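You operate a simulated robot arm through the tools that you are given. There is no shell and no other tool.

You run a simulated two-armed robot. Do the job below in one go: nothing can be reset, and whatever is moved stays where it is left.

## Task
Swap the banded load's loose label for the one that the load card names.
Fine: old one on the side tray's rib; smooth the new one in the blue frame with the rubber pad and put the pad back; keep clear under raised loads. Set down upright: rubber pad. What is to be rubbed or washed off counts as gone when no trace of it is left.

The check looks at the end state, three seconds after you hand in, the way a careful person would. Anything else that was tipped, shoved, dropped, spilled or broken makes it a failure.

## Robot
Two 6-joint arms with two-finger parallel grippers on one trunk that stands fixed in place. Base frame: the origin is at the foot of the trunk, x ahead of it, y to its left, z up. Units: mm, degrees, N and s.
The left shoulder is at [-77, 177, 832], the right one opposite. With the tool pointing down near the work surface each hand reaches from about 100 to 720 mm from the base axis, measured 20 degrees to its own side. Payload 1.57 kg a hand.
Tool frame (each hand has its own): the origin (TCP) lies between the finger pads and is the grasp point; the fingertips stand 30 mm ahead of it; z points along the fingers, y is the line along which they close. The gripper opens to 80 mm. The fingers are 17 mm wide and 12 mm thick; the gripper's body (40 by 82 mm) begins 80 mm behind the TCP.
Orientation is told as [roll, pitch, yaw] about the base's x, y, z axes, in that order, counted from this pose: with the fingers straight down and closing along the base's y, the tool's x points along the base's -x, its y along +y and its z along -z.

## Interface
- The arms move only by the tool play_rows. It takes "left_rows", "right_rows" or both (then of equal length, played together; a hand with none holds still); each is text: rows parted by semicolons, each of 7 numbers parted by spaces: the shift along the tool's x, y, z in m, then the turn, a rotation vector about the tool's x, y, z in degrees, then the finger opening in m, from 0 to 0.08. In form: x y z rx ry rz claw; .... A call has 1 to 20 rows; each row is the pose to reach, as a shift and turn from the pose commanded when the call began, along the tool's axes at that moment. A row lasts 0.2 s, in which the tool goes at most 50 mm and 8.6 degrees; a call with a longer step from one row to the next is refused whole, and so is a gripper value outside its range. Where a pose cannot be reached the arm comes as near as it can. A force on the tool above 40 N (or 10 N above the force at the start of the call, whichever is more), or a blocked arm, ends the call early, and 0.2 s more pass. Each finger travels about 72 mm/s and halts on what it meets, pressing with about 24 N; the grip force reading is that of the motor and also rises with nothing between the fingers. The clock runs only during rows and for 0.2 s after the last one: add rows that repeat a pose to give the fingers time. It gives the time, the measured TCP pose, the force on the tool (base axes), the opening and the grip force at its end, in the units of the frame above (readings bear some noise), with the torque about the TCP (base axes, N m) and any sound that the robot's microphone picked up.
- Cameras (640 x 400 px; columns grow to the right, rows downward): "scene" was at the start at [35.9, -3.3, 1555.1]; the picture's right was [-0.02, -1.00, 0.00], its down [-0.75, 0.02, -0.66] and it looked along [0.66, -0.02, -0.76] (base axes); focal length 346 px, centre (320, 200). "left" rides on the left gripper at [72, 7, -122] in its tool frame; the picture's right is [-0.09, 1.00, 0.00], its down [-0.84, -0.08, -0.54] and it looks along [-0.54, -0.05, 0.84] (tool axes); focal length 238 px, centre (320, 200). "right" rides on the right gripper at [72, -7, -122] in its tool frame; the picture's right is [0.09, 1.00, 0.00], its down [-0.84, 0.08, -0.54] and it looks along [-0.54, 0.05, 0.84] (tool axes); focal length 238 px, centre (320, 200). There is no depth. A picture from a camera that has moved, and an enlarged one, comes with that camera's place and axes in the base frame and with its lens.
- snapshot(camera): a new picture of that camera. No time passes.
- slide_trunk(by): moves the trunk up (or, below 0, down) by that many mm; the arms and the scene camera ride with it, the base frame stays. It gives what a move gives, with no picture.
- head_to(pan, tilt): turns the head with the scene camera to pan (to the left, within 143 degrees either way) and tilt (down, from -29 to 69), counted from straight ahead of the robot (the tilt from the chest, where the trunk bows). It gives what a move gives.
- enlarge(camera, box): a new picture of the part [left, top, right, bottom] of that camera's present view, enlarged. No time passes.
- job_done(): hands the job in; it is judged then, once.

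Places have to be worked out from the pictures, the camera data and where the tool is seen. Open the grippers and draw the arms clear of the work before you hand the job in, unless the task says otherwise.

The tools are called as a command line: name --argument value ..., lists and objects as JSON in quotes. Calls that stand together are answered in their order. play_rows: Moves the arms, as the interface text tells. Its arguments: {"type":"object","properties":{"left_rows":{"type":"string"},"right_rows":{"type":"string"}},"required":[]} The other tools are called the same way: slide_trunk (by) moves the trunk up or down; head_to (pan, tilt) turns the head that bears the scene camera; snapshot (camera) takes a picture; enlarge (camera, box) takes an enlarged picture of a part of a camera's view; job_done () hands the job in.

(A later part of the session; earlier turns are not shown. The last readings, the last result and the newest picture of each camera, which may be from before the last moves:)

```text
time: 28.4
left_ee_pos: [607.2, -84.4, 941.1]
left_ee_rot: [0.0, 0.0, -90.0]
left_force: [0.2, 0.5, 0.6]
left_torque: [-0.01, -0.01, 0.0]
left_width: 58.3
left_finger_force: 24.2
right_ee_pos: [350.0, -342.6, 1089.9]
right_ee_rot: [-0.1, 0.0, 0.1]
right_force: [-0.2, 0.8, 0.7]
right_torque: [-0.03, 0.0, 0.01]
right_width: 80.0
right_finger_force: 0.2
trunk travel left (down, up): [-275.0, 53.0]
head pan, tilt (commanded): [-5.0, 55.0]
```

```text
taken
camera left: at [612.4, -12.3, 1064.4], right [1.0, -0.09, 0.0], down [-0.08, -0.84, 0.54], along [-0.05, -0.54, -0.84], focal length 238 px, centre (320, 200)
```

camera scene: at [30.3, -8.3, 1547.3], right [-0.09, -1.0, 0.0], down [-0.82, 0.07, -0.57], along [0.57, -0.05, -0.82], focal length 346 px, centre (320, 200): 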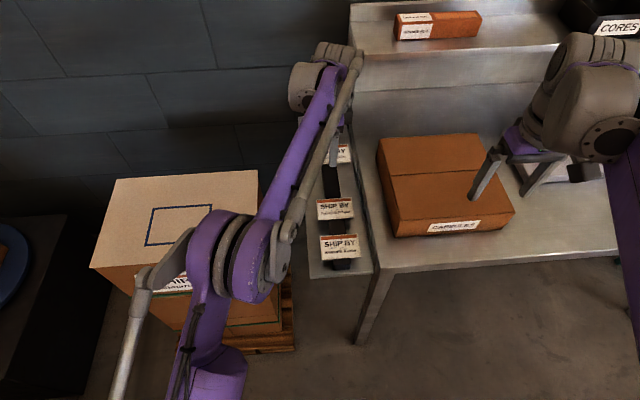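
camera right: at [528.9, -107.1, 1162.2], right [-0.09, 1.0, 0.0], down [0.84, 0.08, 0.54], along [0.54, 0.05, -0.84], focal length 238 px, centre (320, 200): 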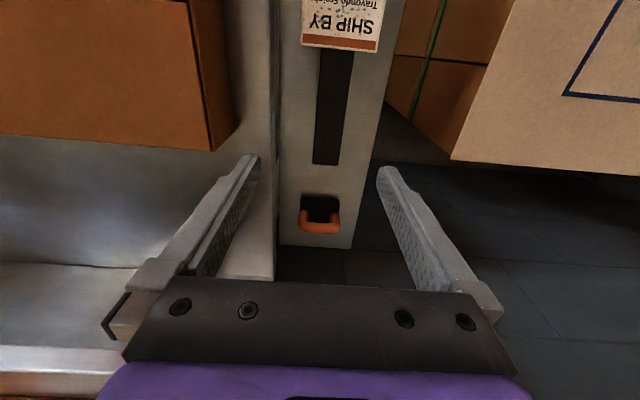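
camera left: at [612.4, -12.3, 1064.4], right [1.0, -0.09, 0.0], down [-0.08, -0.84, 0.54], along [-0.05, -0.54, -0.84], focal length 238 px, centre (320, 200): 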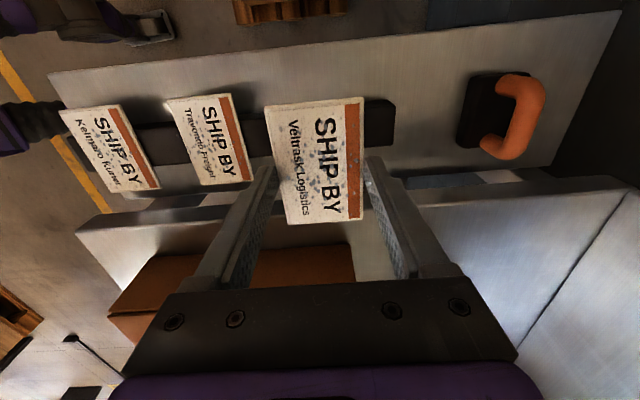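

The label hangs over the free end of the rib, well clear of Travondo and the pad. I lower most of the way (tip to ~z 845) and check.

play_rows --left_rows "0 -0.001 0.015 0 0 0 0.045; 0 -0.002 0.030 0 0 0 0.045; 0 -0.002 0.045 0 0 0 0.045; 0 -0.002 0.058 0 0 0 0.045; 0 -0.002 0.066 0 0 0 0.045; 0 -0.002 0.066 0 0 0 0.045"

snapshot --camera "left"

enlarge --camera "scene" --box '[280, 110, 400, 230]'

```text
time: 29.8
left_ee_pos: [603.5, -84.3, 876.9]
left_ee_rot: [0.0, 0.0, -90.1]
left_force: [0.1, -0.4, -0.2]
left_torque: [-0.02, -0.02, 0.03]
left_width: 58.6
left_finger_force: 24.2
right_ee_pos: [349.5, -340.6, 1091.5]
right_ee_rot: [0.1, 0.0, -0.1]
right_force: [-0.9, -0.1, 0.1]
right_torque: [0.02, -0.03, -0.01]
right_width: 80.0
right_finger_force: 0.0
trunk travel left (down, up): [-275.0, 53.0]
head pan, tilt (commanded): [-5.0, 55.0]
```

```text
taken
camera left: at [609.5, -11.6, 999.4], right [1.0, -0.09, 0.0], down [-0.08, -0.84, 0.54], along [-0.05, -0.54, -0.84], focal length 238 px, centre (320, 200)
```

left: 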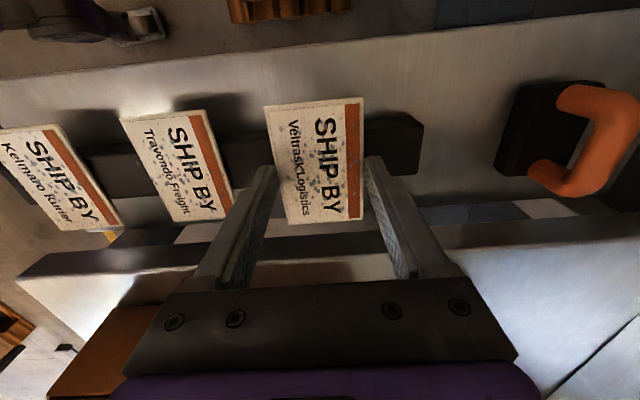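

```text
3.33 times, centred on (340, 170) of scene
camera zoom: at [29.9, -7.8, 1547.3], right [-0.09, -1.0, 0.0], down [-0.82, 0.07, -0.57], along [0.57, -0.05, -0.82], focal length 1153 px, centre (253, 300)
```

zoom: 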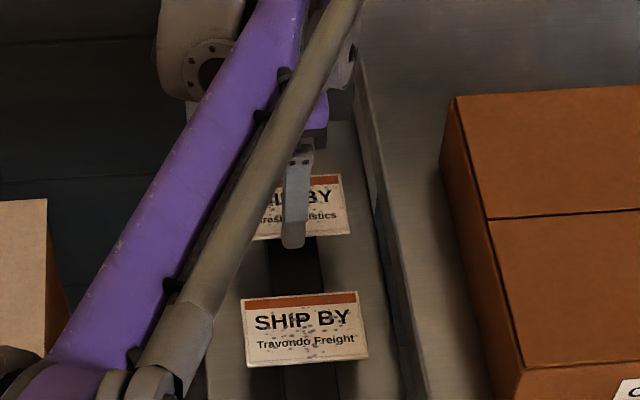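

Label is centred over the rib. I lower in small steps watching for contact.

play_rows --left_rows "0 0 0.004 0 0 0 0.045; 0 0 0.008 0 0 0 0.045; 0 0 0.008 0 0 0 0.045"

play_rows --left_rows "0 0 0.003 0 0 0 0.045; 0 0 0.003 0 0 0 0.045"

play_rows --left_rows "0 0 0.002 0 0 0 0.045; 0 0 0.002 0 0 0 0.045"

enlarge --camera "left" --box '[240, 80, 440, 240]'

```text
time: 30.6
left_ee_pos: [604.0, -82.3, 868.9]
left_ee_rot: [0.0, 0.0, -90.0]
left_force: [0.2, 0.3, 0.3]
left_torque: [0.03, -0.01, 0.0]
left_width: 58.3
left_finger_force: 23.7
right_ee_pos: [349.3, -341.3, 1090.3]
right_ee_rot: [0.0, 0.1, 0.0]
right_force: [-0.5, 0.8, 0.1]
right_torque: [0.01, -0.02, 0.02]
right_width: 79.9
right_finger_force: 0.0
trunk travel left (down, up): [-275.0, 53.0]
head pan, tilt (commanded): [-5.0, 55.0]
```

```text
time: 31.2
left_ee_pos: [603.0, -84.3, 865.3]
left_ee_rot: [0.1, 0.0, -90.0]
left_force: [-0.6, -0.8, -1.2]
left_torque: [-0.05, -0.02, 0.0]
left_width: 58.3
left_finger_force: 23.9
right_ee_pos: [349.7, -341.5, 1090.2]
right_ee_rot: [0.0, 0.0, 0.0]
right_force: [0.3, 0.5, 0.6]
right_torque: [0.03, -0.02, 0.01]
right_width: 79.9
right_finger_force: 0.0
trunk travel left (down, up): [-275.0, 53.0]
head pan, tilt (commanded): [-5.0, 55.0]
```

```text
time: 31.8
left_ee_pos: [603.6, -84.2, 864.0]
left_ee_rot: [0.1, 0.0, -89.9]
left_force: [-0.6, -0.3, -1.0]
left_torque: [0.01, -0.02, 0.0]
left_width: 58.3
left_finger_force: 24.4
right_ee_pos: [349.9, -341.0, 1090.4]
right_ee_rot: [0.0, 0.0, 0.1]
right_force: [-1.2, 0.0, 0.4]
right_torque: [0.0, 0.0, -0.01]
right_width: 79.8
right_finger_force: 0.0
trunk travel left (down, up): [-275.0, 53.0]
head pan, tilt (commanded): [-5.0, 55.0]
```

```text
2.50 times, centred on (340, 160) of left
camera zoom: at [609.3, -11.5, 986.7], right [1.0, -0.09, 0.0], down [-0.08, -0.84, 0.54], along [-0.05, -0.54, -0.84], focal length 596 px, centre (270, 300)
```

zoom: 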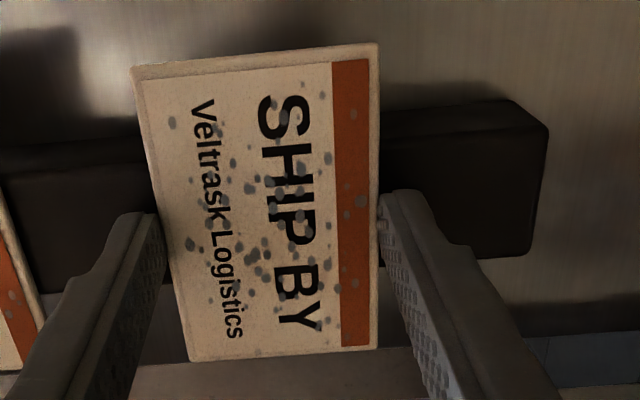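

No contact yet at tip z≈834; continue stepping down.

play_rows --left_rows "0 0 0.002 0 0 0 0.045; 0 0 0.002 0 0 0 0.045"

play_rows --left_rows "0 0 0.002 0 0 0 0.045; 0 0 0.002 0 0 0 0.045"

play_rows --left_rows "0 0 0.0015 0 0 0 0.045; 0 0 0.0015 0 0 0 0.045"

```text
time: 32.4
left_ee_pos: [602.6, -84.9, 862.8]
left_ee_rot: [0.0, 0.0, -90.0]
left_force: [0.4, 1.0, -0.3]
left_torque: [-0.02, 0.0, 0.0]
left_width: 58.6
left_finger_force: 23.8
right_ee_pos: [351.0, -341.5, 1090.1]
right_ee_rot: [0.0, 0.0, -0.1]
right_force: [-0.1, 0.3, 0.5]
right_torque: [-0.01, 0.01, -0.01]
right_width: 80.0
right_finger_force: 0.1
trunk travel left (down, up): [-275.0, 53.0]
head pan, tilt (commanded): [-5.0, 55.0]
```

```text
time: 33.0
left_ee_pos: [603.0, -85.2, 860.2]
left_ee_rot: [0.1, 0.0, -90.0]
left_force: [-0.1, -0.1, 0.3]
left_torque: [0.01, -0.01, -0.02]
left_width: 58.7
left_finger_force: 24.1
right_ee_pos: [350.0, -341.5, 1089.6]
right_ee_rot: [0.0, 0.0, -0.1]
right_force: [0.4, 0.5, 0.0]
right_torque: [0.01, -0.02, -0.02]
right_width: 80.1
right_finger_force: 0.0
trunk travel left (down, up): [-275.0, 53.0]
head pan, tilt (commanded): [-5.0, 55.0]
```

```text
time: 33.6
left_ee_pos: [603.2, -83.8, 860.2]
left_ee_rot: [0.0, 0.0, -90.1]
left_force: [8.4, -1.1, 21.9]
left_torque: [-0.05, 0.49, 0.02]
left_width: 58.4
left_finger_force: 24.0
right_ee_pos: [348.5, -340.2, 1090.4]
right_ee_rot: [0.0, -0.1, 0.0]
right_force: [0.8, -0.5, -0.4]
right_torque: [0.02, -0.02, -0.02]
right_width: 80.1
right_finger_force: 0.0
trunk travel left (down, up): [-275.0, 53.0]
head pan, tilt (commanded): [-5.0, 55.0]
```

Contact with the rib (22 N). I ease up ~1.2 mm and release the label.

play_rows --left_rows "0 0 -0.0012 0 0 0 0.045; 0 0 -0.0012 0 0 0 0.045"

play_rows --left_rows "0 0 0 0 0 0 0.060; 0 0 0 0 0 0 0.070; 0 0 0 0 0 0 0.08; 0 0 0 0 0 0 0.08; 0 0 0 0 0 0 0.08"

enlarge --camera "left" --box '[240, 80, 440, 240]'

```text
time: 34.2
left_ee_pos: [602.9, -84.5, 860.2]
left_ee_rot: [0.0, 0.0, -89.9]
left_force: [6.0, -0.9, 15.1]
left_torque: [-0.03, 0.29, 0.02]
left_width: 58.2
left_finger_force: 24.2
right_ee_pos: [349.8, -341.4, 1089.7]
right_ee_rot: [-0.1, 0.0, -0.1]
right_force: [0.4, 1.0, 0.2]
right_torque: [0.02, 0.04, 0.03]
right_width: 80.1
right_finger_force: 0.0
trunk travel left (down, up): [-275.0, 53.0]
head pan, tilt (commanded): [-5.0, 55.0]
```

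```text
time: 35.4
left_ee_pos: [603.6, -84.4, 860.4]
left_ee_rot: [-0.1, 0.0, -90.0]
left_force: [18.6, -2.0, 22.3]
left_torque: [-0.03, 0.22, 0.03]
left_width: 63.4
left_finger_force: 0.0
right_ee_pos: [349.5, -340.4, 1089.7]
right_ee_rot: [0.0, 0.0, 0.1]
right_force: [0.0, 0.5, 0.3]
right_torque: [-0.01, 0.01, 0.01]
right_width: 79.6
right_finger_force: 0.1
trunk travel left (down, up): [-275.0, 53.0]
head pan, tilt (commanded): [-5.0, 55.0]
```

```text
2.50 times, centred on (340, 160) of left
camera zoom: at [610.1, -11.6, 982.4], right [1.0, -0.09, 0.0], down [-0.08, -0.84, 0.54], along [-0.05, -0.54, -0.84], focal length 596 px, centre (270, 300)
```

zoom: 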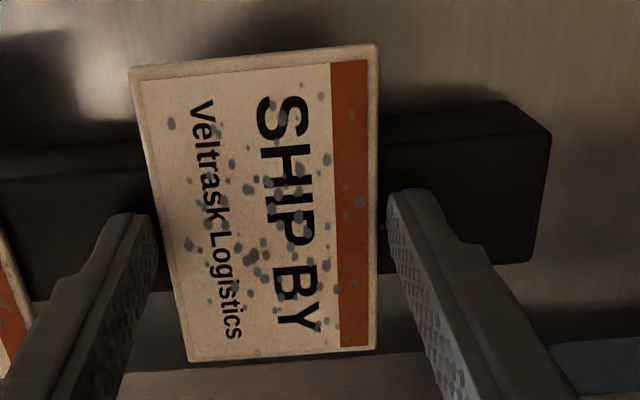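

Label is released, but the fingertips are pressing on the rib and their friction stalls the opening. I lift 2 mm, then open fully.

play_rows --left_rows "0 0 -0.001 0 0 0 0.064; 0 0 -0.002 0 0 0 0.064; 0 0 -0.002 0 0 0 0.064"

enlarge --camera "left" --box '[240, 80, 440, 240]'

```text
time: 36.2
left_ee_pos: [604.0, -84.6, 861.8]
left_ee_rot: [0.0, 0.0, -90.0]
left_force: [0.1, -1.2, -0.5]
left_torque: [-0.02, -0.01, 0.02]
left_width: 63.7
left_finger_force: 0.1
right_ee_pos: [349.7, -341.4, 1089.1]
right_ee_rot: [0.0, 0.0, 0.0]
right_force: [-1.1, -0.1, -0.7]
right_torque: [-0.03, 0.02, 0.0]
right_width: 80.0
right_finger_force: 0.0
trunk travel left (down, up): [-275.0, 53.0]
head pan, tilt (commanded): [-5.0, 55.0]
```

```text
2.50 times, centred on (340, 160) of left
camera zoom: at [609.4, -11.8, 983.8], right [1.0, -0.09, 0.0], down [-0.08, -0.84, 0.54], along [-0.05, -0.54, -0.84], focal length 596 px, centre (270, 300)
```

zoom: 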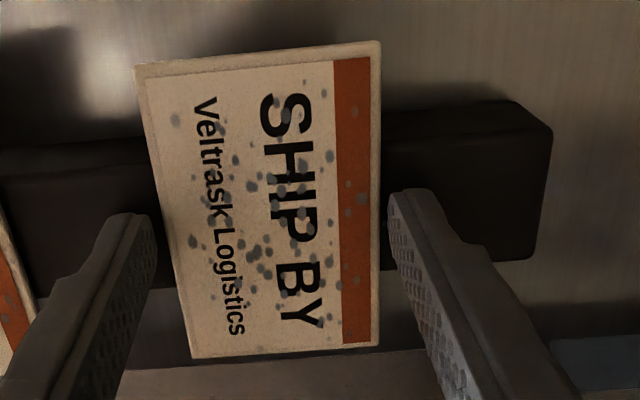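

Free of contact now; label stays on the rib. I open fully and lift straight up.

play_rows --left_rows "0 0 0 0 0 0 0.070; 0 0 0 0 0 0 0.076; 0 0 -0.003 0 0 0 0.076; 0 0 -0.010 0 0 0 0.08; 0 0 -0.025 0 0 0 0.08; 0 0 -0.045 0 0 0 0.08; 0 0 -0.065 0 0 0 0.08; 0 0 -0.080 0 0 0 0.08; 0 0 -0.080 0 0 0 0.08"

snapshot --camera "left"

```text
time: 38.2
left_ee_pos: [603.1, -83.6, 942.6]
left_ee_rot: [0.0, -0.1, -89.9]
left_force: [-0.2, 0.2, 0.3]
left_torque: [-0.03, 0.01, 0.0]
left_width: 80.1
left_finger_force: 0.1
right_ee_pos: [349.7, -339.7, 1089.8]
right_ee_rot: [0.1, 0.0, 0.1]
right_force: [-1.0, 0.7, -1.4]
right_torque: [-0.02, 0.03, -0.02]
right_width: 80.2
right_finger_force: 0.1
trunk travel left (down, up): [-275.0, 53.0]
head pan, tilt (commanded): [-5.0, 55.0]
```

```text
taken
camera left: at [609.8, -11.8, 1064.6], right [1.0, -0.09, 0.0], down [-0.08, -0.84, 0.54], along [-0.05, -0.54, -0.84], focal length 238 px, centre (320, 200)
```

left: 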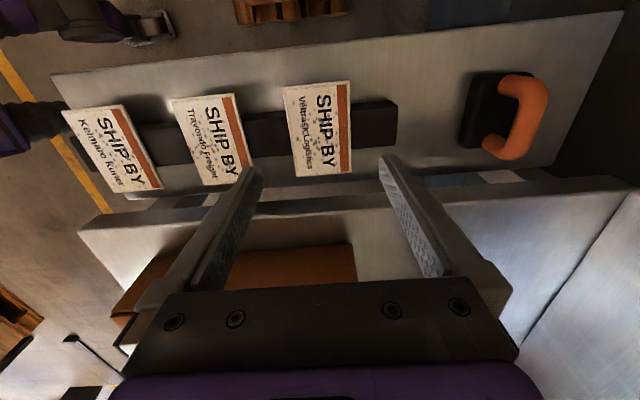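

Old label rests on the rib. I enlarge the Kelmaro label to locate it for the grasp.

enlarge --camera "left" --box '[50, 70, 270, 220]'

enlarge --camera "left" --box '[430, 40, 590, 190]'

```text
2.67 times, centred on (160, 145) of left
camera zoom: at [609.8, -11.8, 1064.6], right [1.0, -0.09, 0.0], down [-0.08, -0.84, 0.54], along [-0.05, -0.54, -0.84], focal length 636 px, centre (747, 347)
```

zoom: 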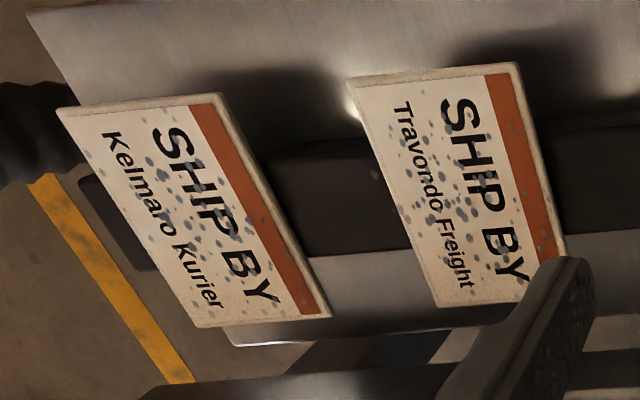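

```text
2.67 times, centred on (510, 115) of left
camera zoom: at [609.8, -11.8, 1064.6], right [1.0, -0.09, 0.0], down [-0.08, -0.84, 0.54], along [-0.05, -0.54, -0.84], focal length 636 px, centre (-187, 427)
```

zoom: 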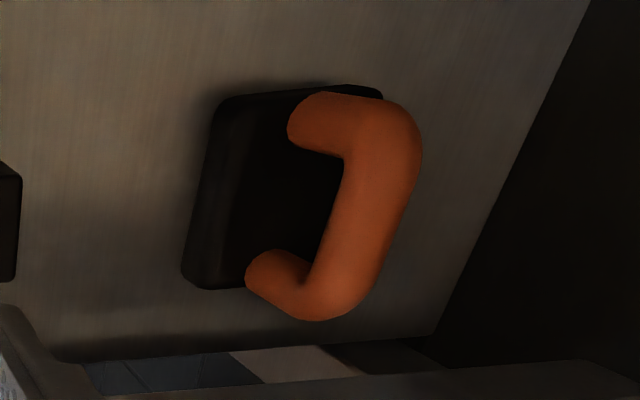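

Kelmaro label centre is ≈ (394, -85.4), 59×89 mm. I move the left hand over it and down to ~25 mm above.

play_rows --left_rows "0 -0.035 0 0 0 0 0.08; -0.001 -0.077 0 0 0 0 0.08; -0.001 -0.119 0 0 0 0 0.08; -0.0016 -0.161 0 0 0 0 0.08; -0.0016 -0.195 0 0 0 0 0.08; -0.0016 -0.2095 0 0 0 0 0.08; -0.0016 -0.2095 0.02 0 0 0 0.08; -0.0016 -0.2095 0.04 0 0 0 0.08; -0.0016 -0.2095 0.055 0 0 0 0.08; -0.0016 -0.2095 0.055 0 0 0 0.08"

snapshot --camera "left"

snapshot --camera "scene"

```text
time: 40.4
left_ee_pos: [394.5, -85.6, 885.9]
left_ee_rot: [-0.1, 0.0, -90.0]
left_force: [-0.2, 0.1, 0.3]
left_torque: [-0.01, 0.04, 0.04]
left_width: 80.0
left_finger_force: 0.1
right_ee_pos: [348.6, -341.3, 1089.2]
right_ee_rot: [0.1, 0.1, 0.0]
right_force: [0.5, 0.0, 1.0]
right_torque: [0.01, 0.0, 0.02]
right_width: 80.1
right_finger_force: 0.1
trunk travel left (down, up): [-275.0, 53.0]
head pan, tilt (commanded): [-5.0, 55.0]
```

```text
taken
camera left: at [400.4, -13.1, 1008.9], right [1.0, -0.09, 0.0], down [-0.08, -0.84, 0.54], along [-0.05, -0.54, -0.84], focal length 238 px, centre (320, 200)
```

left: 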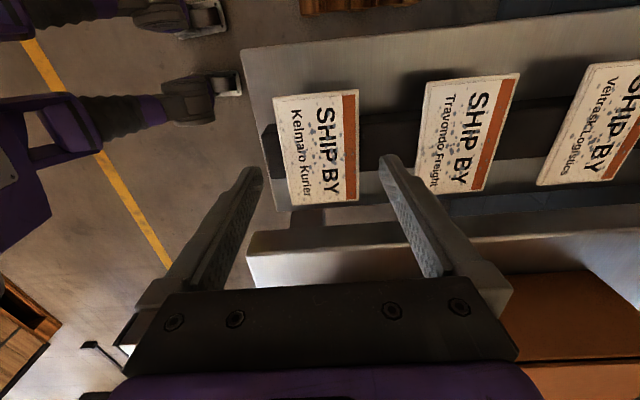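

```text
taken
camera scene: at [29.7, -7.7, 1547.3], right [-0.09, -1.0, 0.0], down [-0.82, 0.07, -0.57], along [0.57, -0.05, -0.82], focal length 346 px, centre (320, 200)
```

scene: 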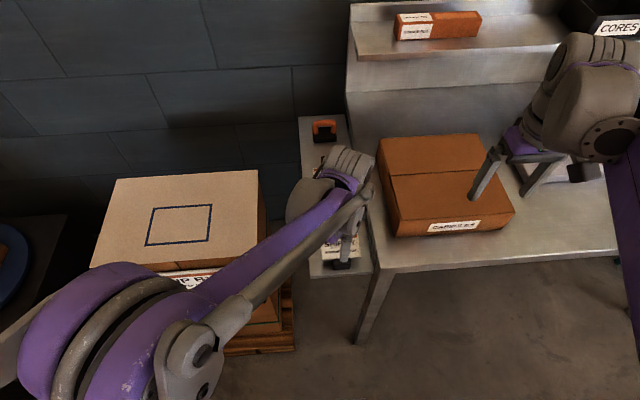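

Aligned (label centre ≈ 393.8, -85). I lower so the tips end just above the rib (commanded TCP z≈861), then close.

play_rows --left_rows "0 0 0.010 0 0 0 0.08; 0 0 0.018 0 0 0 0.08; 0 0 0.023 0 0 0 0.08; 0 0 0.0255 0 0 0 0.08; 0 0 0.0255 0 0 0 0.08"

enlarge --camera "left" --box '[220, 80, 420, 240]'

```text
time: 41.6
left_ee_pos: [395.4, -84.6, 860.8]
left_ee_rot: [-0.1, 0.0, -90.0]
left_force: [-0.4, 0.3, -0.3]
left_torque: [-0.04, 0.02, -0.01]
left_width: 80.0
left_finger_force: 0.0
right_ee_pos: [349.7, -339.1, 1091.4]
right_ee_rot: [0.0, 0.0, 0.0]
right_force: [0.0, 0.2, -0.7]
right_torque: [-0.03, 0.01, -0.01]
right_width: 80.0
right_finger_force: 0.1
trunk travel left (down, up): [-275.0, 53.0]
head pan, tilt (commanded): [-5.0, 55.0]
```

```text
2.50 times, centred on (320, 160) of left
camera zoom: at [400.2, -13.2, 983.4], right [1.0, -0.09, 0.0], down [-0.08, -0.84, 0.54], along [-0.05, -0.54, -0.84], focal length 596 px, centre (320, 300)
```

zoom: 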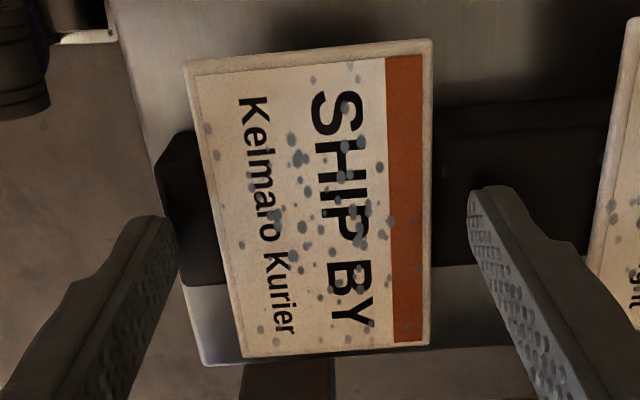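

No contact, fingers straddle evenly. Closing on the Kelmaro label.

play_rows --left_rows "0 0 0 0 0 0 0.066; 0 0 0 0 0 0 0.055; 0 0 0 0 0 0 0.05; 0 0 0 0 0 0 0.045; 0 0 0 0 0 0 0.045; 0 0 0 0 0 0 0.045"

play_rows --left_rows "0 0 -0.003 0 0 0 0.045; 0 0 -0.008 0 0 0 0.045; 0 0 -0.014 0 0 0 0.045; 0 0 -0.020 0 0 0 0.045; 0 0 -0.020 0 0 0 0.045"

snapshot --camera "left"

```text
time: 43.0
left_ee_pos: [393.7, -84.1, 861.1]
left_ee_rot: [0.0, 0.1, -90.0]
left_force: [0.0, -0.6, 0.2]
left_torque: [0.02, 0.05, 0.0]
left_width: 58.5
left_finger_force: 24.4
right_ee_pos: [349.7, -341.1, 1089.8]
right_ee_rot: [0.1, 0.0, 0.1]
right_force: [0.0, 0.1, -0.1]
right_torque: [-0.02, -0.02, -0.02]
right_width: 80.1
right_finger_force: 0.0
trunk travel left (down, up): [-275.0, 53.0]
head pan, tilt (commanded): [-5.0, 55.0]
```

```text
time: 44.2
left_ee_pos: [394.2, -86.0, 882.3]
left_ee_rot: [0.0, 0.0, -90.0]
left_force: [-0.2, 0.0, -0.1]
left_torque: [-0.02, -0.01, -0.02]
left_width: 58.1
left_finger_force: 24.1
right_ee_pos: [350.9, -340.9, 1090.3]
right_ee_rot: [0.1, 0.0, 0.0]
right_force: [-0.4, -0.3, 1.1]
right_torque: [-0.04, -0.01, -0.02]
right_width: 80.0
right_finger_force: 0.0
trunk travel left (down, up): [-275.0, 53.0]
head pan, tilt (commanded): [-5.0, 55.0]
```

```text
taken
camera left: at [400.2, -13.3, 1003.8], right [1.0, -0.09, 0.0], down [-0.08, -0.84, 0.54], along [-0.05, -0.54, -0.84], focal length 238 px, centre (320, 200)
```

left: 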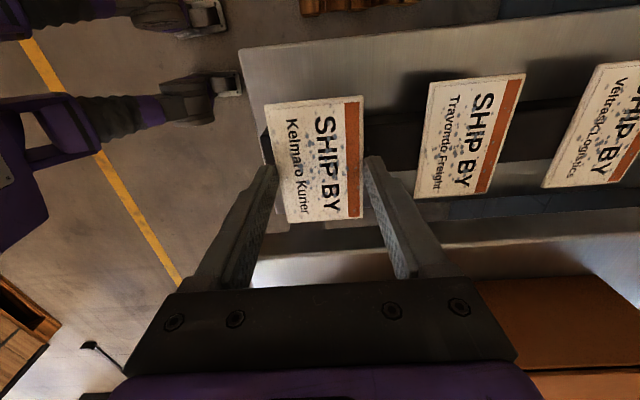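

Kelmaro label lifted cleanly. I raise it and carry it over the blue frame (centre ≈ 500, 298).

play_rows --left_rows "0 0 -0.025 0 0 0 0.045; 0 0 -0.05 0 0 0 0.045; 0.01 0.003 -0.065 0 0 0 0.045; 0.04 0.012 -0.065 0 0 0 0.045; 0.08 0.023 -0.065 0 0 0 0.045; 0.12 0.034 -0.065 0 0 0 0.045; 0.16 0.045 -0.065 0 0 0 0.045; 0.20 0.056 -0.065 0 0 0 0.045; 0.24 0.067 -0.065 0 0 0 0.045; 0.28 0.078 -0.065 0 0 0 0.045; 0.32 0.089 -0.065 0 0 0 0.045; 0.36 0.1 -0.065 0 0 0 0.045; 0.3835 0.106 -0.065 0 0 0 0.045; 0.3835 0.106 -0.065 0 0 0 0.045; 0.3835 0.106 -0.065 0 0 0 0.045"

snapshot --camera "left"

snapshot --camera "scene"

```text
time: 47.4
left_ee_pos: [500.6, 299.5, 947.9]
left_ee_rot: [0.1, 0.0, -90.1]
left_force: [0.3, 0.3, -0.4]
left_torque: [0.02, 0.0, 0.02]
left_width: 58.2
left_finger_force: 24.0
right_ee_pos: [349.0, -340.0, 1090.2]
right_ee_rot: [0.0, 0.0, 0.0]
right_force: [-0.2, 0.1, 0.1]
right_torque: [-0.01, 0.0, 0.02]
right_width: 80.0
right_finger_force: 0.1
trunk travel left (down, up): [-275.0, 53.0]
head pan, tilt (commanded): [-5.0, 55.0]
```

```text
taken
camera left: at [506.7, 371.1, 1069.5], right [1.0, -0.09, 0.0], down [-0.08, -0.84, 0.54], along [-0.05, -0.54, -0.84], focal length 238 px, centre (320, 200)
```

left: 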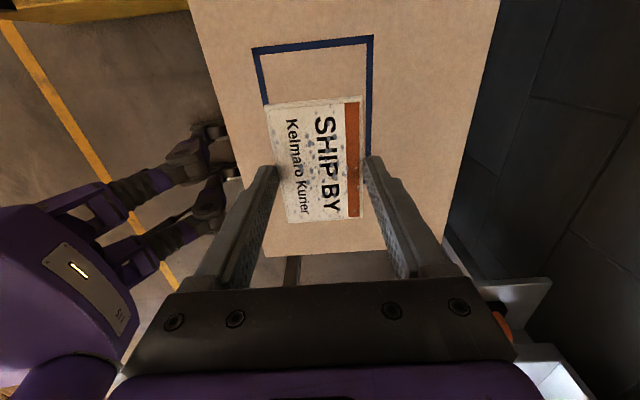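

```text
taken
camera scene: at [30.0, -7.6, 1547.3], right [-0.09, -1.0, 0.0], down [-0.82, 0.07, -0.57], along [0.57, -0.05, -0.82], focal length 346 px, centre (320, 200)
```

scene: 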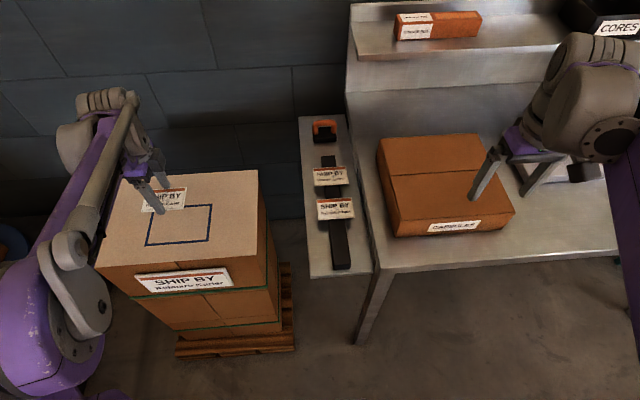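

Frame spans x 445–554, y ≈ 224–375, so the label at TCP (500, 299) is centred. I lower to ~7 mm above the carton.

play_rows --left_rows "0.0008 -0.0003 0.02 0 0 0 0.045; 0.0008 -0.0003 0.045 0 0 0 0.045; 0.0008 -0.0003 0.068 0 0 0 0.045; 0.0008 -0.0003 0.085 0 0 0 0.045; 0.0008 -0.0003 0.096 0 0 0 0.045; 0.0008 -0.0003 0.096 0 0 0 0.045"

snapshot --camera "left"

enlarge --camera "scene" --box '[100, 160, 260, 270]'

```text
time: 48.8
left_ee_pos: [499.5, 298.0, 850.7]
left_ee_rot: [-0.1, 0.1, -90.0]
left_force: [0.2, 0.4, -0.3]
left_torque: [0.02, -0.01, 0.03]
left_width: 58.4
left_finger_force: 24.0
right_ee_pos: [350.3, -340.2, 1090.9]
right_ee_rot: [0.0, 0.0, 0.0]
right_force: [1.1, 0.3, -0.9]
right_torque: [0.01, 0.05, 0.04]
right_width: 79.6
right_finger_force: 0.1
trunk travel left (down, up): [-275.0, 53.0]
head pan, tilt (commanded): [-5.0, 55.0]
```

```text
taken
camera left: at [505.8, 370.7, 972.5], right [1.0, -0.09, 0.0], down [-0.08, -0.84, 0.54], along [-0.05, -0.54, -0.84], focal length 238 px, centre (320, 200)
```

left: 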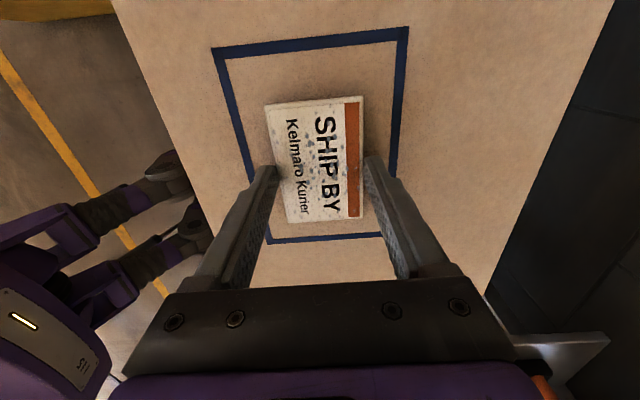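

```text
3.64 times, centred on (180, 215) of scene
camera zoom: at [29.8, -7.8, 1547.3], right [-0.09, -1.0, 0.0], down [-0.82, 0.07, -0.57], along [0.57, -0.05, -0.82], focal length 1258 px, centre (829, 146)
```

zoom: 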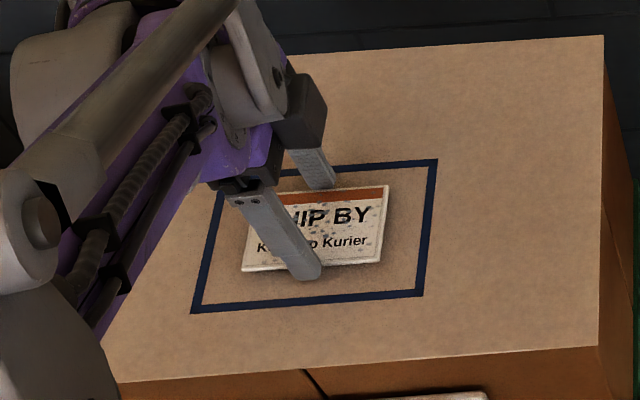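

Label is centred in the frame (label centre ≈ 499, 299). I lower in small steps to contact.

play_rows --left_rows "0 0 0.003 0 0 0 0.045; 0 0 0.0055 0 0 0 0.045; 0 0 0.0055 0 0 0 0.045"

play_rows --left_rows "0 0 0.001 0 0 0 0.045; 0 0 0.001 0 0 0 0.045"

play_rows --left_rows "0 0 0.0008 0 0 0 0.045; 0 0 0.0008 0 0 0 0.045"

```text
time: 49.6
left_ee_pos: [498.8, 297.9, 843.8]
left_ee_rot: [0.0, 0.0, -90.0]
left_force: [-0.5, 0.1, 0.1]
left_torque: [-0.03, 0.0, -0.02]
left_width: 58.5
left_finger_force: 23.7
right_ee_pos: [350.3, -340.9, 1090.4]
right_ee_rot: [0.0, 0.0, 0.0]
right_force: [0.6, 1.3, -0.2]
right_torque: [0.0, 0.0, -0.02]
right_width: 80.0
right_finger_force: 0.0
trunk travel left (down, up): [-275.0, 53.0]
head pan, tilt (commanded): [-5.0, 55.0]
```

```text
time: 50.2
left_ee_pos: [499.9, 298.4, 844.2]
left_ee_rot: [0.0, -0.1, -90.0]
left_force: [0.8, -0.6, 2.9]
left_torque: [0.01, 0.05, -0.04]
left_width: 58.3
left_finger_force: 23.9
right_ee_pos: [350.2, -341.8, 1090.9]
right_ee_rot: [0.1, -0.1, 0.1]
right_force: [-0.6, -1.4, -0.5]
right_torque: [0.0, -0.02, 0.04]
right_width: 79.9
right_finger_force: 0.0
trunk travel left (down, up): [-275.0, 53.0]
head pan, tilt (commanded): [-5.0, 55.0]
```

```text
time: 50.8
left_ee_pos: [499.3, 298.8, 843.2]
left_ee_rot: [-0.1, 0.0, -90.0]
left_force: [1.1, 1.1, 12.7]
left_torque: [0.01, 0.07, -0.02]
left_width: 58.2
left_finger_force: 23.5
right_ee_pos: [349.3, -341.6, 1090.8]
right_ee_rot: [0.1, -0.1, -0.1]
right_force: [0.8, -0.1, 0.3]
right_torque: [0.01, 0.01, 0.02]
right_width: 79.8
right_finger_force: 0.1
trunk travel left (down, up): [-275.0, 53.0]
head pan, tilt (commanded): [-5.0, 55.0]
```

Contact with 12.7 N. I ease up 1 mm, open slightly to release, then lift a little before opening wide.

play_rows --left_rows "0 0 -0.0010 0 0 0 0.045; 0 0 -0.0010 0 0 0 0.045"

play_rows --left_rows "0 0 0 0 0 0 0.060; 0 0 0 0 0 0 0.063; 0 0 -0.001 0 0 0 0.066; 0 0 -0.002 0 0 0 0.07; 0 0 -0.004 0 0 0 0.076; 0 0 -0.008 0 0 0 0.08; 0 0 -0.02 0 0 0 0.08; 0 0 -0.02 0 0 0 0.08"

snapshot --camera "left"

```text
time: 51.4
left_ee_pos: [500.3, 298.5, 843.1]
left_ee_rot: [0.0, 0.0, -90.0]
left_force: [-1.2, -1.2, 2.2]
left_torque: [0.01, 0.03, 0.02]
left_width: 58.5
left_finger_force: 24.0
right_ee_pos: [348.8, -341.7, 1088.8]
right_ee_rot: [0.1, 0.0, 0.0]
right_force: [0.5, -0.5, -0.2]
right_torque: [0.01, 0.01, -0.04]
right_width: 79.9
right_finger_force: 0.1
trunk travel left (down, up): [-275.0, 53.0]
head pan, tilt (commanded): [-5.0, 55.0]
```

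```text
time: 53.2
left_ee_pos: [499.0, 299.3, 864.5]
left_ee_rot: [0.0, 0.0, -90.0]
left_force: [-0.3, 0.1, -0.6]
left_torque: [-0.02, -0.01, -0.01]
left_width: 80.0
left_finger_force: 0.1
right_ee_pos: [349.7, -341.2, 1089.3]
right_ee_rot: [0.0, 0.0, 0.0]
right_force: [-0.6, -0.7, 0.3]
right_torque: [-0.04, -0.01, 0.0]
right_width: 80.0
right_finger_force: 0.0
trunk travel left (down, up): [-275.0, 53.0]
head pan, tilt (commanded): [-5.0, 55.0]
```

```text
taken
camera left: at [506.1, 371.1, 986.4], right [1.0, -0.09, 0.0], down [-0.08, -0.84, 0.54], along [-0.05, -0.54, -0.84], focal length 238 px, centre (320, 200)
```

left: 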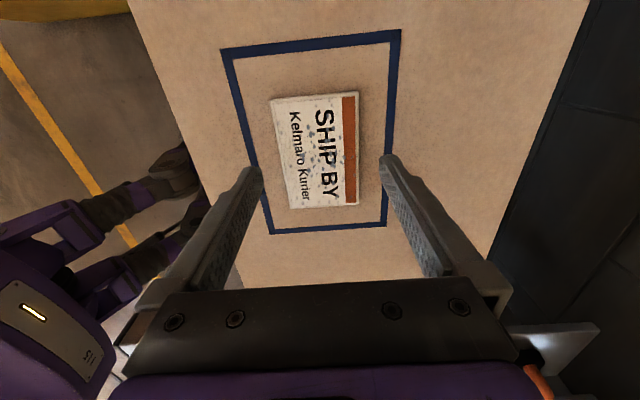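

The Kelmaro label lies flat, centred and square in the frame. Next the pad: I raise the left hand and turn it back to yaw 0, ready to tilt forward for the far reach.

play_rows --left_rows "0 0 -0.04 0 0 0 0.08; 0 0 -0.08 0 0 -7.5 0.08; 0 0 -0.11 0 0 -15 0.08; 0 0 -0.135 0 0 -22.5 0.08; 0 0 -0.135 0 0 -30 0.08; 0 0 -0.135 0 0 -37.5 0.08; 0 0 -0.135 0 0 -45 0.08; 0 0 -0.135 0 0 -52.5 0.08; 0 0 -0.135 0 0 -60 0.08; 0 0 -0.135 0 0 -67.5 0.08; 0 0 -0.135 0 0 -75 0.08; 0 0 -0.135 0 0 -82.5 0.08; 0 0 -0.135 0 0 -90 0.08; 0 0 -0.135 0 0 -90 0.08"

snapshot --camera "left"

enlarge --camera "scene" --box '[280, 100, 380, 290]'

```text
time: 56.2
left_ee_pos: [500.0, 298.0, 999.2]
left_ee_rot: [0.0, 0.1, 0.0]
left_force: [0.9, 0.4, 0.2]
left_torque: [0.02, 0.0, 0.01]
left_width: 80.1
left_finger_force: 0.1
right_ee_pos: [350.0, -340.2, 1090.2]
right_ee_rot: [0.0, 0.0, 0.0]
right_force: [-0.4, -0.3, -0.2]
right_torque: [0.03, 0.03, 0.03]
right_width: 80.0
right_finger_force: 0.0
trunk travel left (down, up): [-275.0, 53.0]
head pan, tilt (commanded): [-5.0, 55.0]
```

```text
taken
camera left: at [427.3, 305.5, 1121.5], right [0.09, 1.0, 0.0], down [0.84, -0.08, 0.54], along [0.54, -0.05, -0.84], focal length 238 px, centre (320, 200)
```

left: 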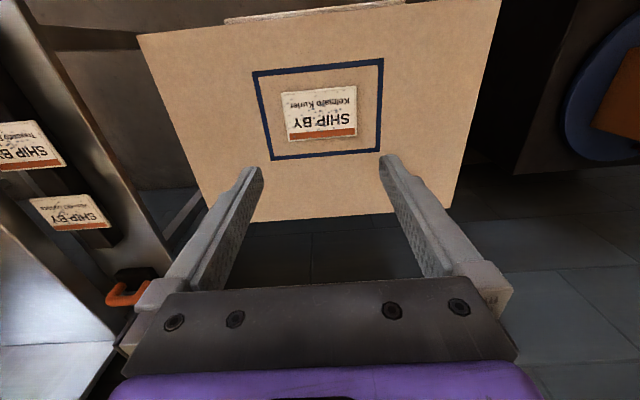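

```text
2.11 times, centred on (330, 195) of scene
camera zoom: at [29.9, -7.8, 1547.3], right [-0.09, -1.0, 0.0], down [-0.82, 0.07, -0.57], along [0.57, -0.05, -0.82], focal length 728 px, centre (299, 210)
```

zoom: 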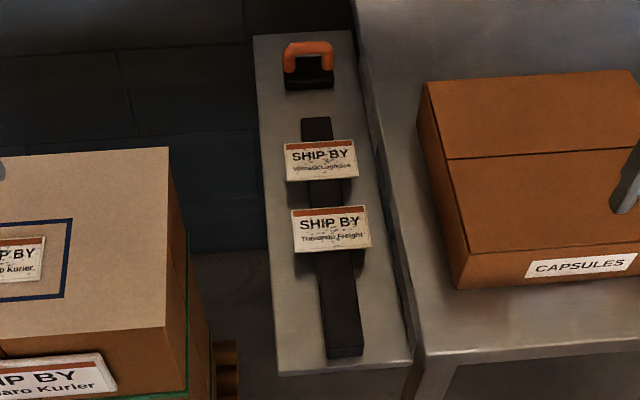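

From all views the pad handle's bar runs along y at about (782, -85, 855), ~68 mm wide. I move the left hand above the tray and tilt it 45° forward to view it.

play_rows --left_rows "-0.012 -0.042 0.001 0 -5 0 0.08; -0.026 -0.084 0.003 0 -10 0 0.08; -0.040 -0.126 0.005 0 -15 0 0.08; -0.053 -0.168 0.006 0 -20 0 0.08; -0.067 -0.210 0.008 0 -25 0 0.08; -0.080 -0.252 0.010 0 -30 0 0.08; -0.093 -0.294 0.011 0 -35 0 0.08; -0.107 -0.336 0.013 0 -40 0 0.08; -0.120 -0.378 0.014 0 -45 0 0.08; -0.120 -0.378 0.014 0 -45 0 0.08; -0.120 -0.378 0.014 0 -45 0 0.08"

snapshot --camera "left"

snapshot --camera "scene"

```text
time: 58.6
left_ee_pos: [618.5, -80.9, 984.8]
left_ee_rot: [0.0, -45.0, 0.0]
left_force: [-0.5, -0.3, -0.4]
left_torque: [0.04, -0.02, 0.01]
left_width: 80.0
left_finger_force: 0.1
right_ee_pos: [348.7, -341.3, 1090.8]
right_ee_rot: [0.0, 0.0, 0.1]
right_force: [-0.3, 0.0, 0.4]
right_torque: [0.01, 0.0, 0.02]
right_width: 80.1
right_finger_force: 0.1
trunk travel left (down, up): [-275.0, 53.0]
head pan, tilt (commanded): [-5.0, 55.0]
```

```text
taken
camera left: at [481.6, -72.9, 1020.8], right [0.07, 1.0, 0.07], down [0.21, -0.08, 0.97], along [0.98, -0.05, -0.21], focal length 238 px, centre (320, 200)
```

left: 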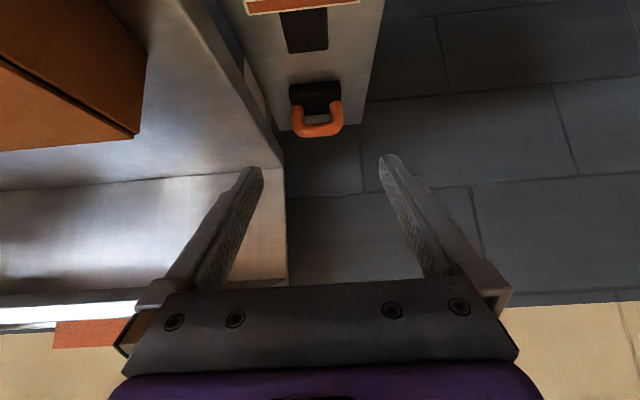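

```text
taken
camera scene: at [30.0, -8.3, 1547.3], right [-0.09, -1.0, 0.0], down [-0.82, 0.07, -0.57], along [0.57, -0.05, -0.82], focal length 346 px, centre (320, 200)
```

scene: 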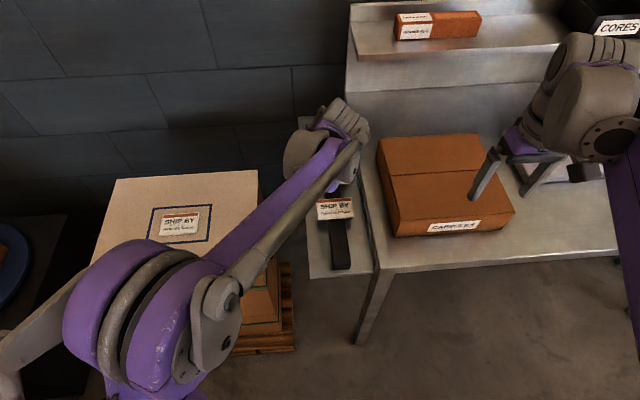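

I enlarge the pad in this view.

enlarge --camera "left" --box '[260, 50, 380, 150]'

```text
4.00 times, centred on (320, 100) of left
camera zoom: at [481.6, -72.9, 1020.8], right [0.07, 1.0, 0.07], down [0.21, -0.08, 0.97], along [0.98, -0.05, -0.21], focal length 953 px, centre (320, 600)
```

zoom: 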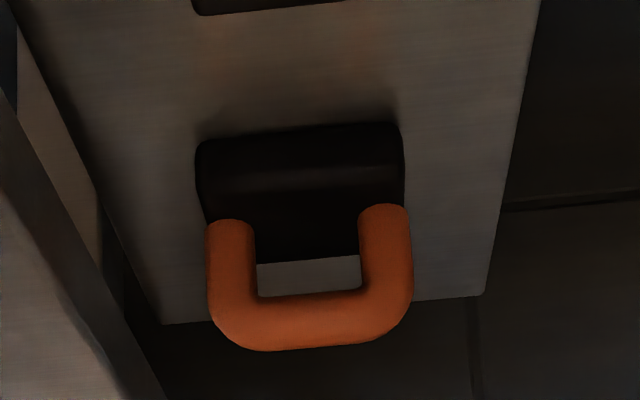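

The pad's block is about 69×31×27 mm (x 763–794, y -119…-50, z 800–827); the handle arch is ~70 mm wide, bar centre ≈ (778.5, -84.5, 860). I'll grip the arch sideways (closing along y) with the hand tilted 45°, first moving to a standoff ~69 mm back along the tool axis.

play_rows --left_rows "-0.0033 -0.0011 0.0356 0 0 0 0.08; -0.0066 -0.0023 0.0713 0 0 0 0.08; -0.0098 -0.0034 0.107 0 0 0 0.08; -0.0131 -0.0045 0.1425 0 0 0 0.08; -0.0131 -0.0045 0.1425 0 0 0 0.08; -0.0131 -0.0045 0.1425 0 0 0 0.08"

snapshot --camera "left"

snapshot --camera "scene"

```text
time: 60.0
left_ee_pos: [731.2, -82.9, 893.9]
left_ee_rot: [0.0, -45.0, 0.0]
left_force: [-0.4, 0.3, -0.3]
left_torque: [0.03, 0.01, -0.01]
left_width: 80.1
left_finger_force: 0.0
right_ee_pos: [349.6, -340.7, 1089.2]
right_ee_rot: [0.0, 0.0, 0.1]
right_force: [0.3, 0.0, -0.5]
right_torque: [-0.04, -0.02, -0.01]
right_width: 79.9
right_finger_force: 0.2
trunk travel left (down, up): [-275.0, 53.0]
head pan, tilt (commanded): [-5.0, 55.0]
```

```text
taken
camera left: at [592.3, -76.4, 929.5], right [0.07, 1.0, 0.07], down [0.21, -0.08, 0.97], along [0.98, -0.05, -0.21], focal length 238 px, centre (320, 200)
```

left: 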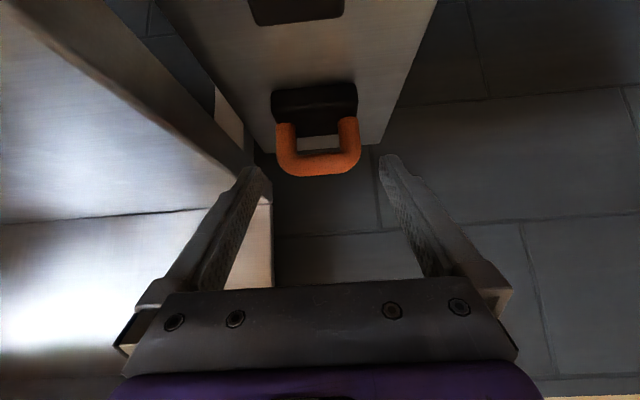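

```text
taken
camera scene: at [30.4, -7.9, 1547.3], right [-0.09, -1.0, 0.0], down [-0.82, 0.07, -0.57], along [0.57, -0.05, -0.82], focal length 346 px, centre (320, 200)
```

scene: 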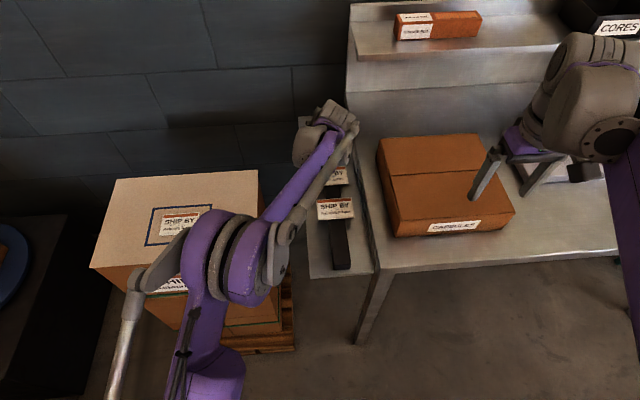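

The tilted reach works and tracks exactly. I enlarge to centre the fingers on the handle before going in.

enlarge --camera "left" --box '[230, 70, 410, 190]'

```text
3.33 times, centred on (320, 130) of left
camera zoom: at [592.3, -76.4, 929.5], right [0.07, 1.0, 0.07], down [0.21, -0.08, 0.97], along [0.98, -0.05, -0.21], focal length 794 px, centre (320, 433)
```

zoom: 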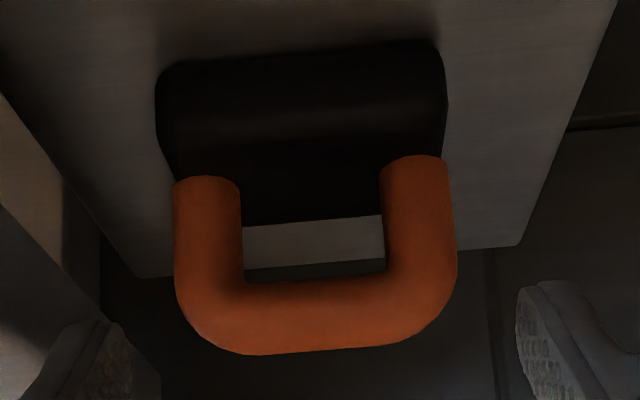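

Arch centre is ~1.2 mm to -y of the tool; margins ~4.5 mm each side. I advance 40 mm along the tool axis and check again.

play_rows --left_rows "0.0002 -0.0006 0.012 0 0 0 0.08; 0.0003 -0.0012 0.025 0 0 0 0.08; 0.0004 -0.0012 0.035 0 0 0 0.08; 0.0005 -0.0012 0.04 0 0 0 0.08; 0.0005 -0.0012 0.04 0 0 0 0.08"

enlarge --camera "left" --box '[210, 90, 430, 240]'

```text
time: 61.2
left_ee_pos: [757.1, -85.2, 864.9]
left_ee_rot: [0.0, -45.0, 0.1]
left_force: [0.7, 0.0, -0.4]
left_torque: [-0.03, -0.01, -0.03]
left_width: 80.1
left_finger_force: 0.1
right_ee_pos: [348.9, -341.3, 1090.1]
right_ee_rot: [0.0, 0.1, 0.1]
right_force: [0.5, 0.2, -0.9]
right_torque: [-0.01, -0.03, 0.03]
right_width: 80.0
right_finger_force: 0.1
trunk travel left (down, up): [-275.0, 53.0]
head pan, tilt (commanded): [-5.0, 55.0]
```

```text
2.67 times, centred on (320, 165) of left
camera zoom: at [619.8, -78.0, 900.8], right [0.07, 1.0, 0.07], down [0.21, -0.08, 0.97], along [0.98, -0.05, -0.21], focal length 636 px, centre (320, 293)
```

zoom: 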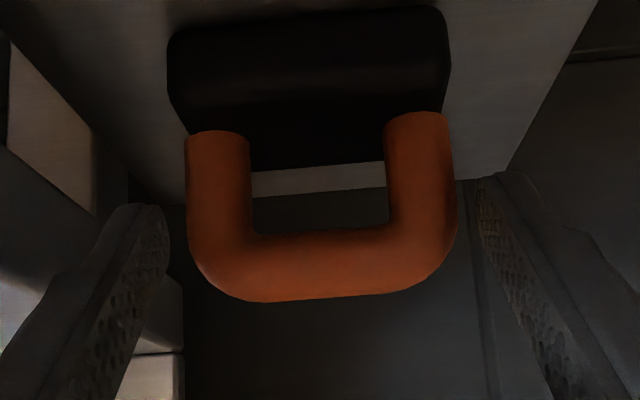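

Margins are ~4.4 mm (−y side) and ~6.2 mm (+y side); I nudge 0.9 mm to −y and advance the remaining 29 mm.

play_rows --left_rows "0 -0.0009 0.006 0 0 0 0.08; 0 -0.0009 0.013 0 0 0 0.08; 0.0001 -0.0009 0.020 0 0 0 0.08; 0.0002 -0.0009 0.026 0 0 0 0.08; 0.0002 -0.0009 0.0293 0 0 0 0.08; 0.0002 -0.0009 0.0293 0 0 0 0.08"

enlarge --camera "left" --box '[210, 90, 430, 280]'

```text
time: 62.6
left_ee_pos: [778.5, -85.6, 844.6]
left_ee_rot: [-0.1, -44.9, 0.0]
left_force: [0.1, -0.3, -0.5]
left_torque: [0.02, 0.03, 0.01]
left_width: 79.7
left_finger_force: 0.1
right_ee_pos: [350.8, -340.7, 1089.3]
right_ee_rot: [0.0, 0.0, 0.1]
right_force: [0.0, 0.5, -0.1]
right_torque: [-0.02, -0.01, 0.01]
right_width: 80.0
right_finger_force: 0.1
trunk travel left (down, up): [-275.0, 53.0]
head pan, tilt (commanded): [-5.0, 55.0]
```

```text
2.11 times, centred on (320, 185) of left
camera zoom: at [640.7, -78.6, 880.0], right [0.07, 1.0, 0.07], down [0.21, -0.08, 0.97], along [0.98, -0.05, -0.21], focal length 502 px, centre (320, 232)
```

zoom: 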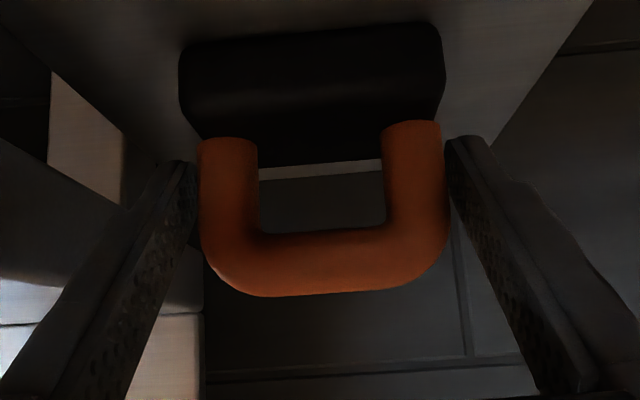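

Fingers flank the handle. I close on it gently and read the width.

play_rows --left_rows "0 0 0 0 0 0 0.074; 0 0 0 0 0 0 0.070; 0 0 0 0 0 0 0.066; 0 0 0 0 0 0 0.060; 0 0 0 0 0 0 0.055; 0 0 0 0 0 0 0.055"

enlarge --camera "left" --box '[210, 90, 430, 280]'

```text
time: 64.0
left_ee_pos: [776.6, -85.6, 844.6]
left_ee_rot: [0.1, -45.0, 0.0]
left_force: [0.1, -0.2, -0.3]
left_torque: [0.05, -0.02, 0.0]
left_width: 70.5
left_finger_force: 24.6
right_ee_pos: [350.2, -341.1, 1090.4]
right_ee_rot: [0.0, 0.0, -0.1]
right_force: [0.4, 0.0, 0.5]
right_torque: [0.03, -0.03, 0.01]
right_width: 79.9
right_finger_force: 0.1
trunk travel left (down, up): [-275.0, 53.0]
head pan, tilt (commanded): [-5.0, 55.0]
```

```text
2.11 times, centred on (320, 185) of left
camera zoom: at [640.6, -78.7, 880.1], right [0.07, 1.0, 0.07], down [0.21, -0.08, 0.97], along [0.98, -0.05, -0.21], focal length 502 px, centre (320, 232)
```

zoom: 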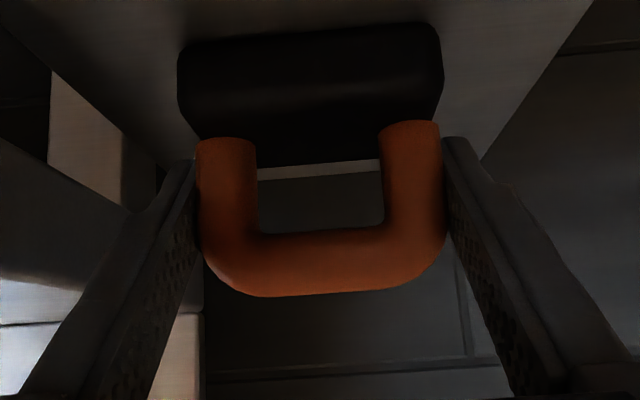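

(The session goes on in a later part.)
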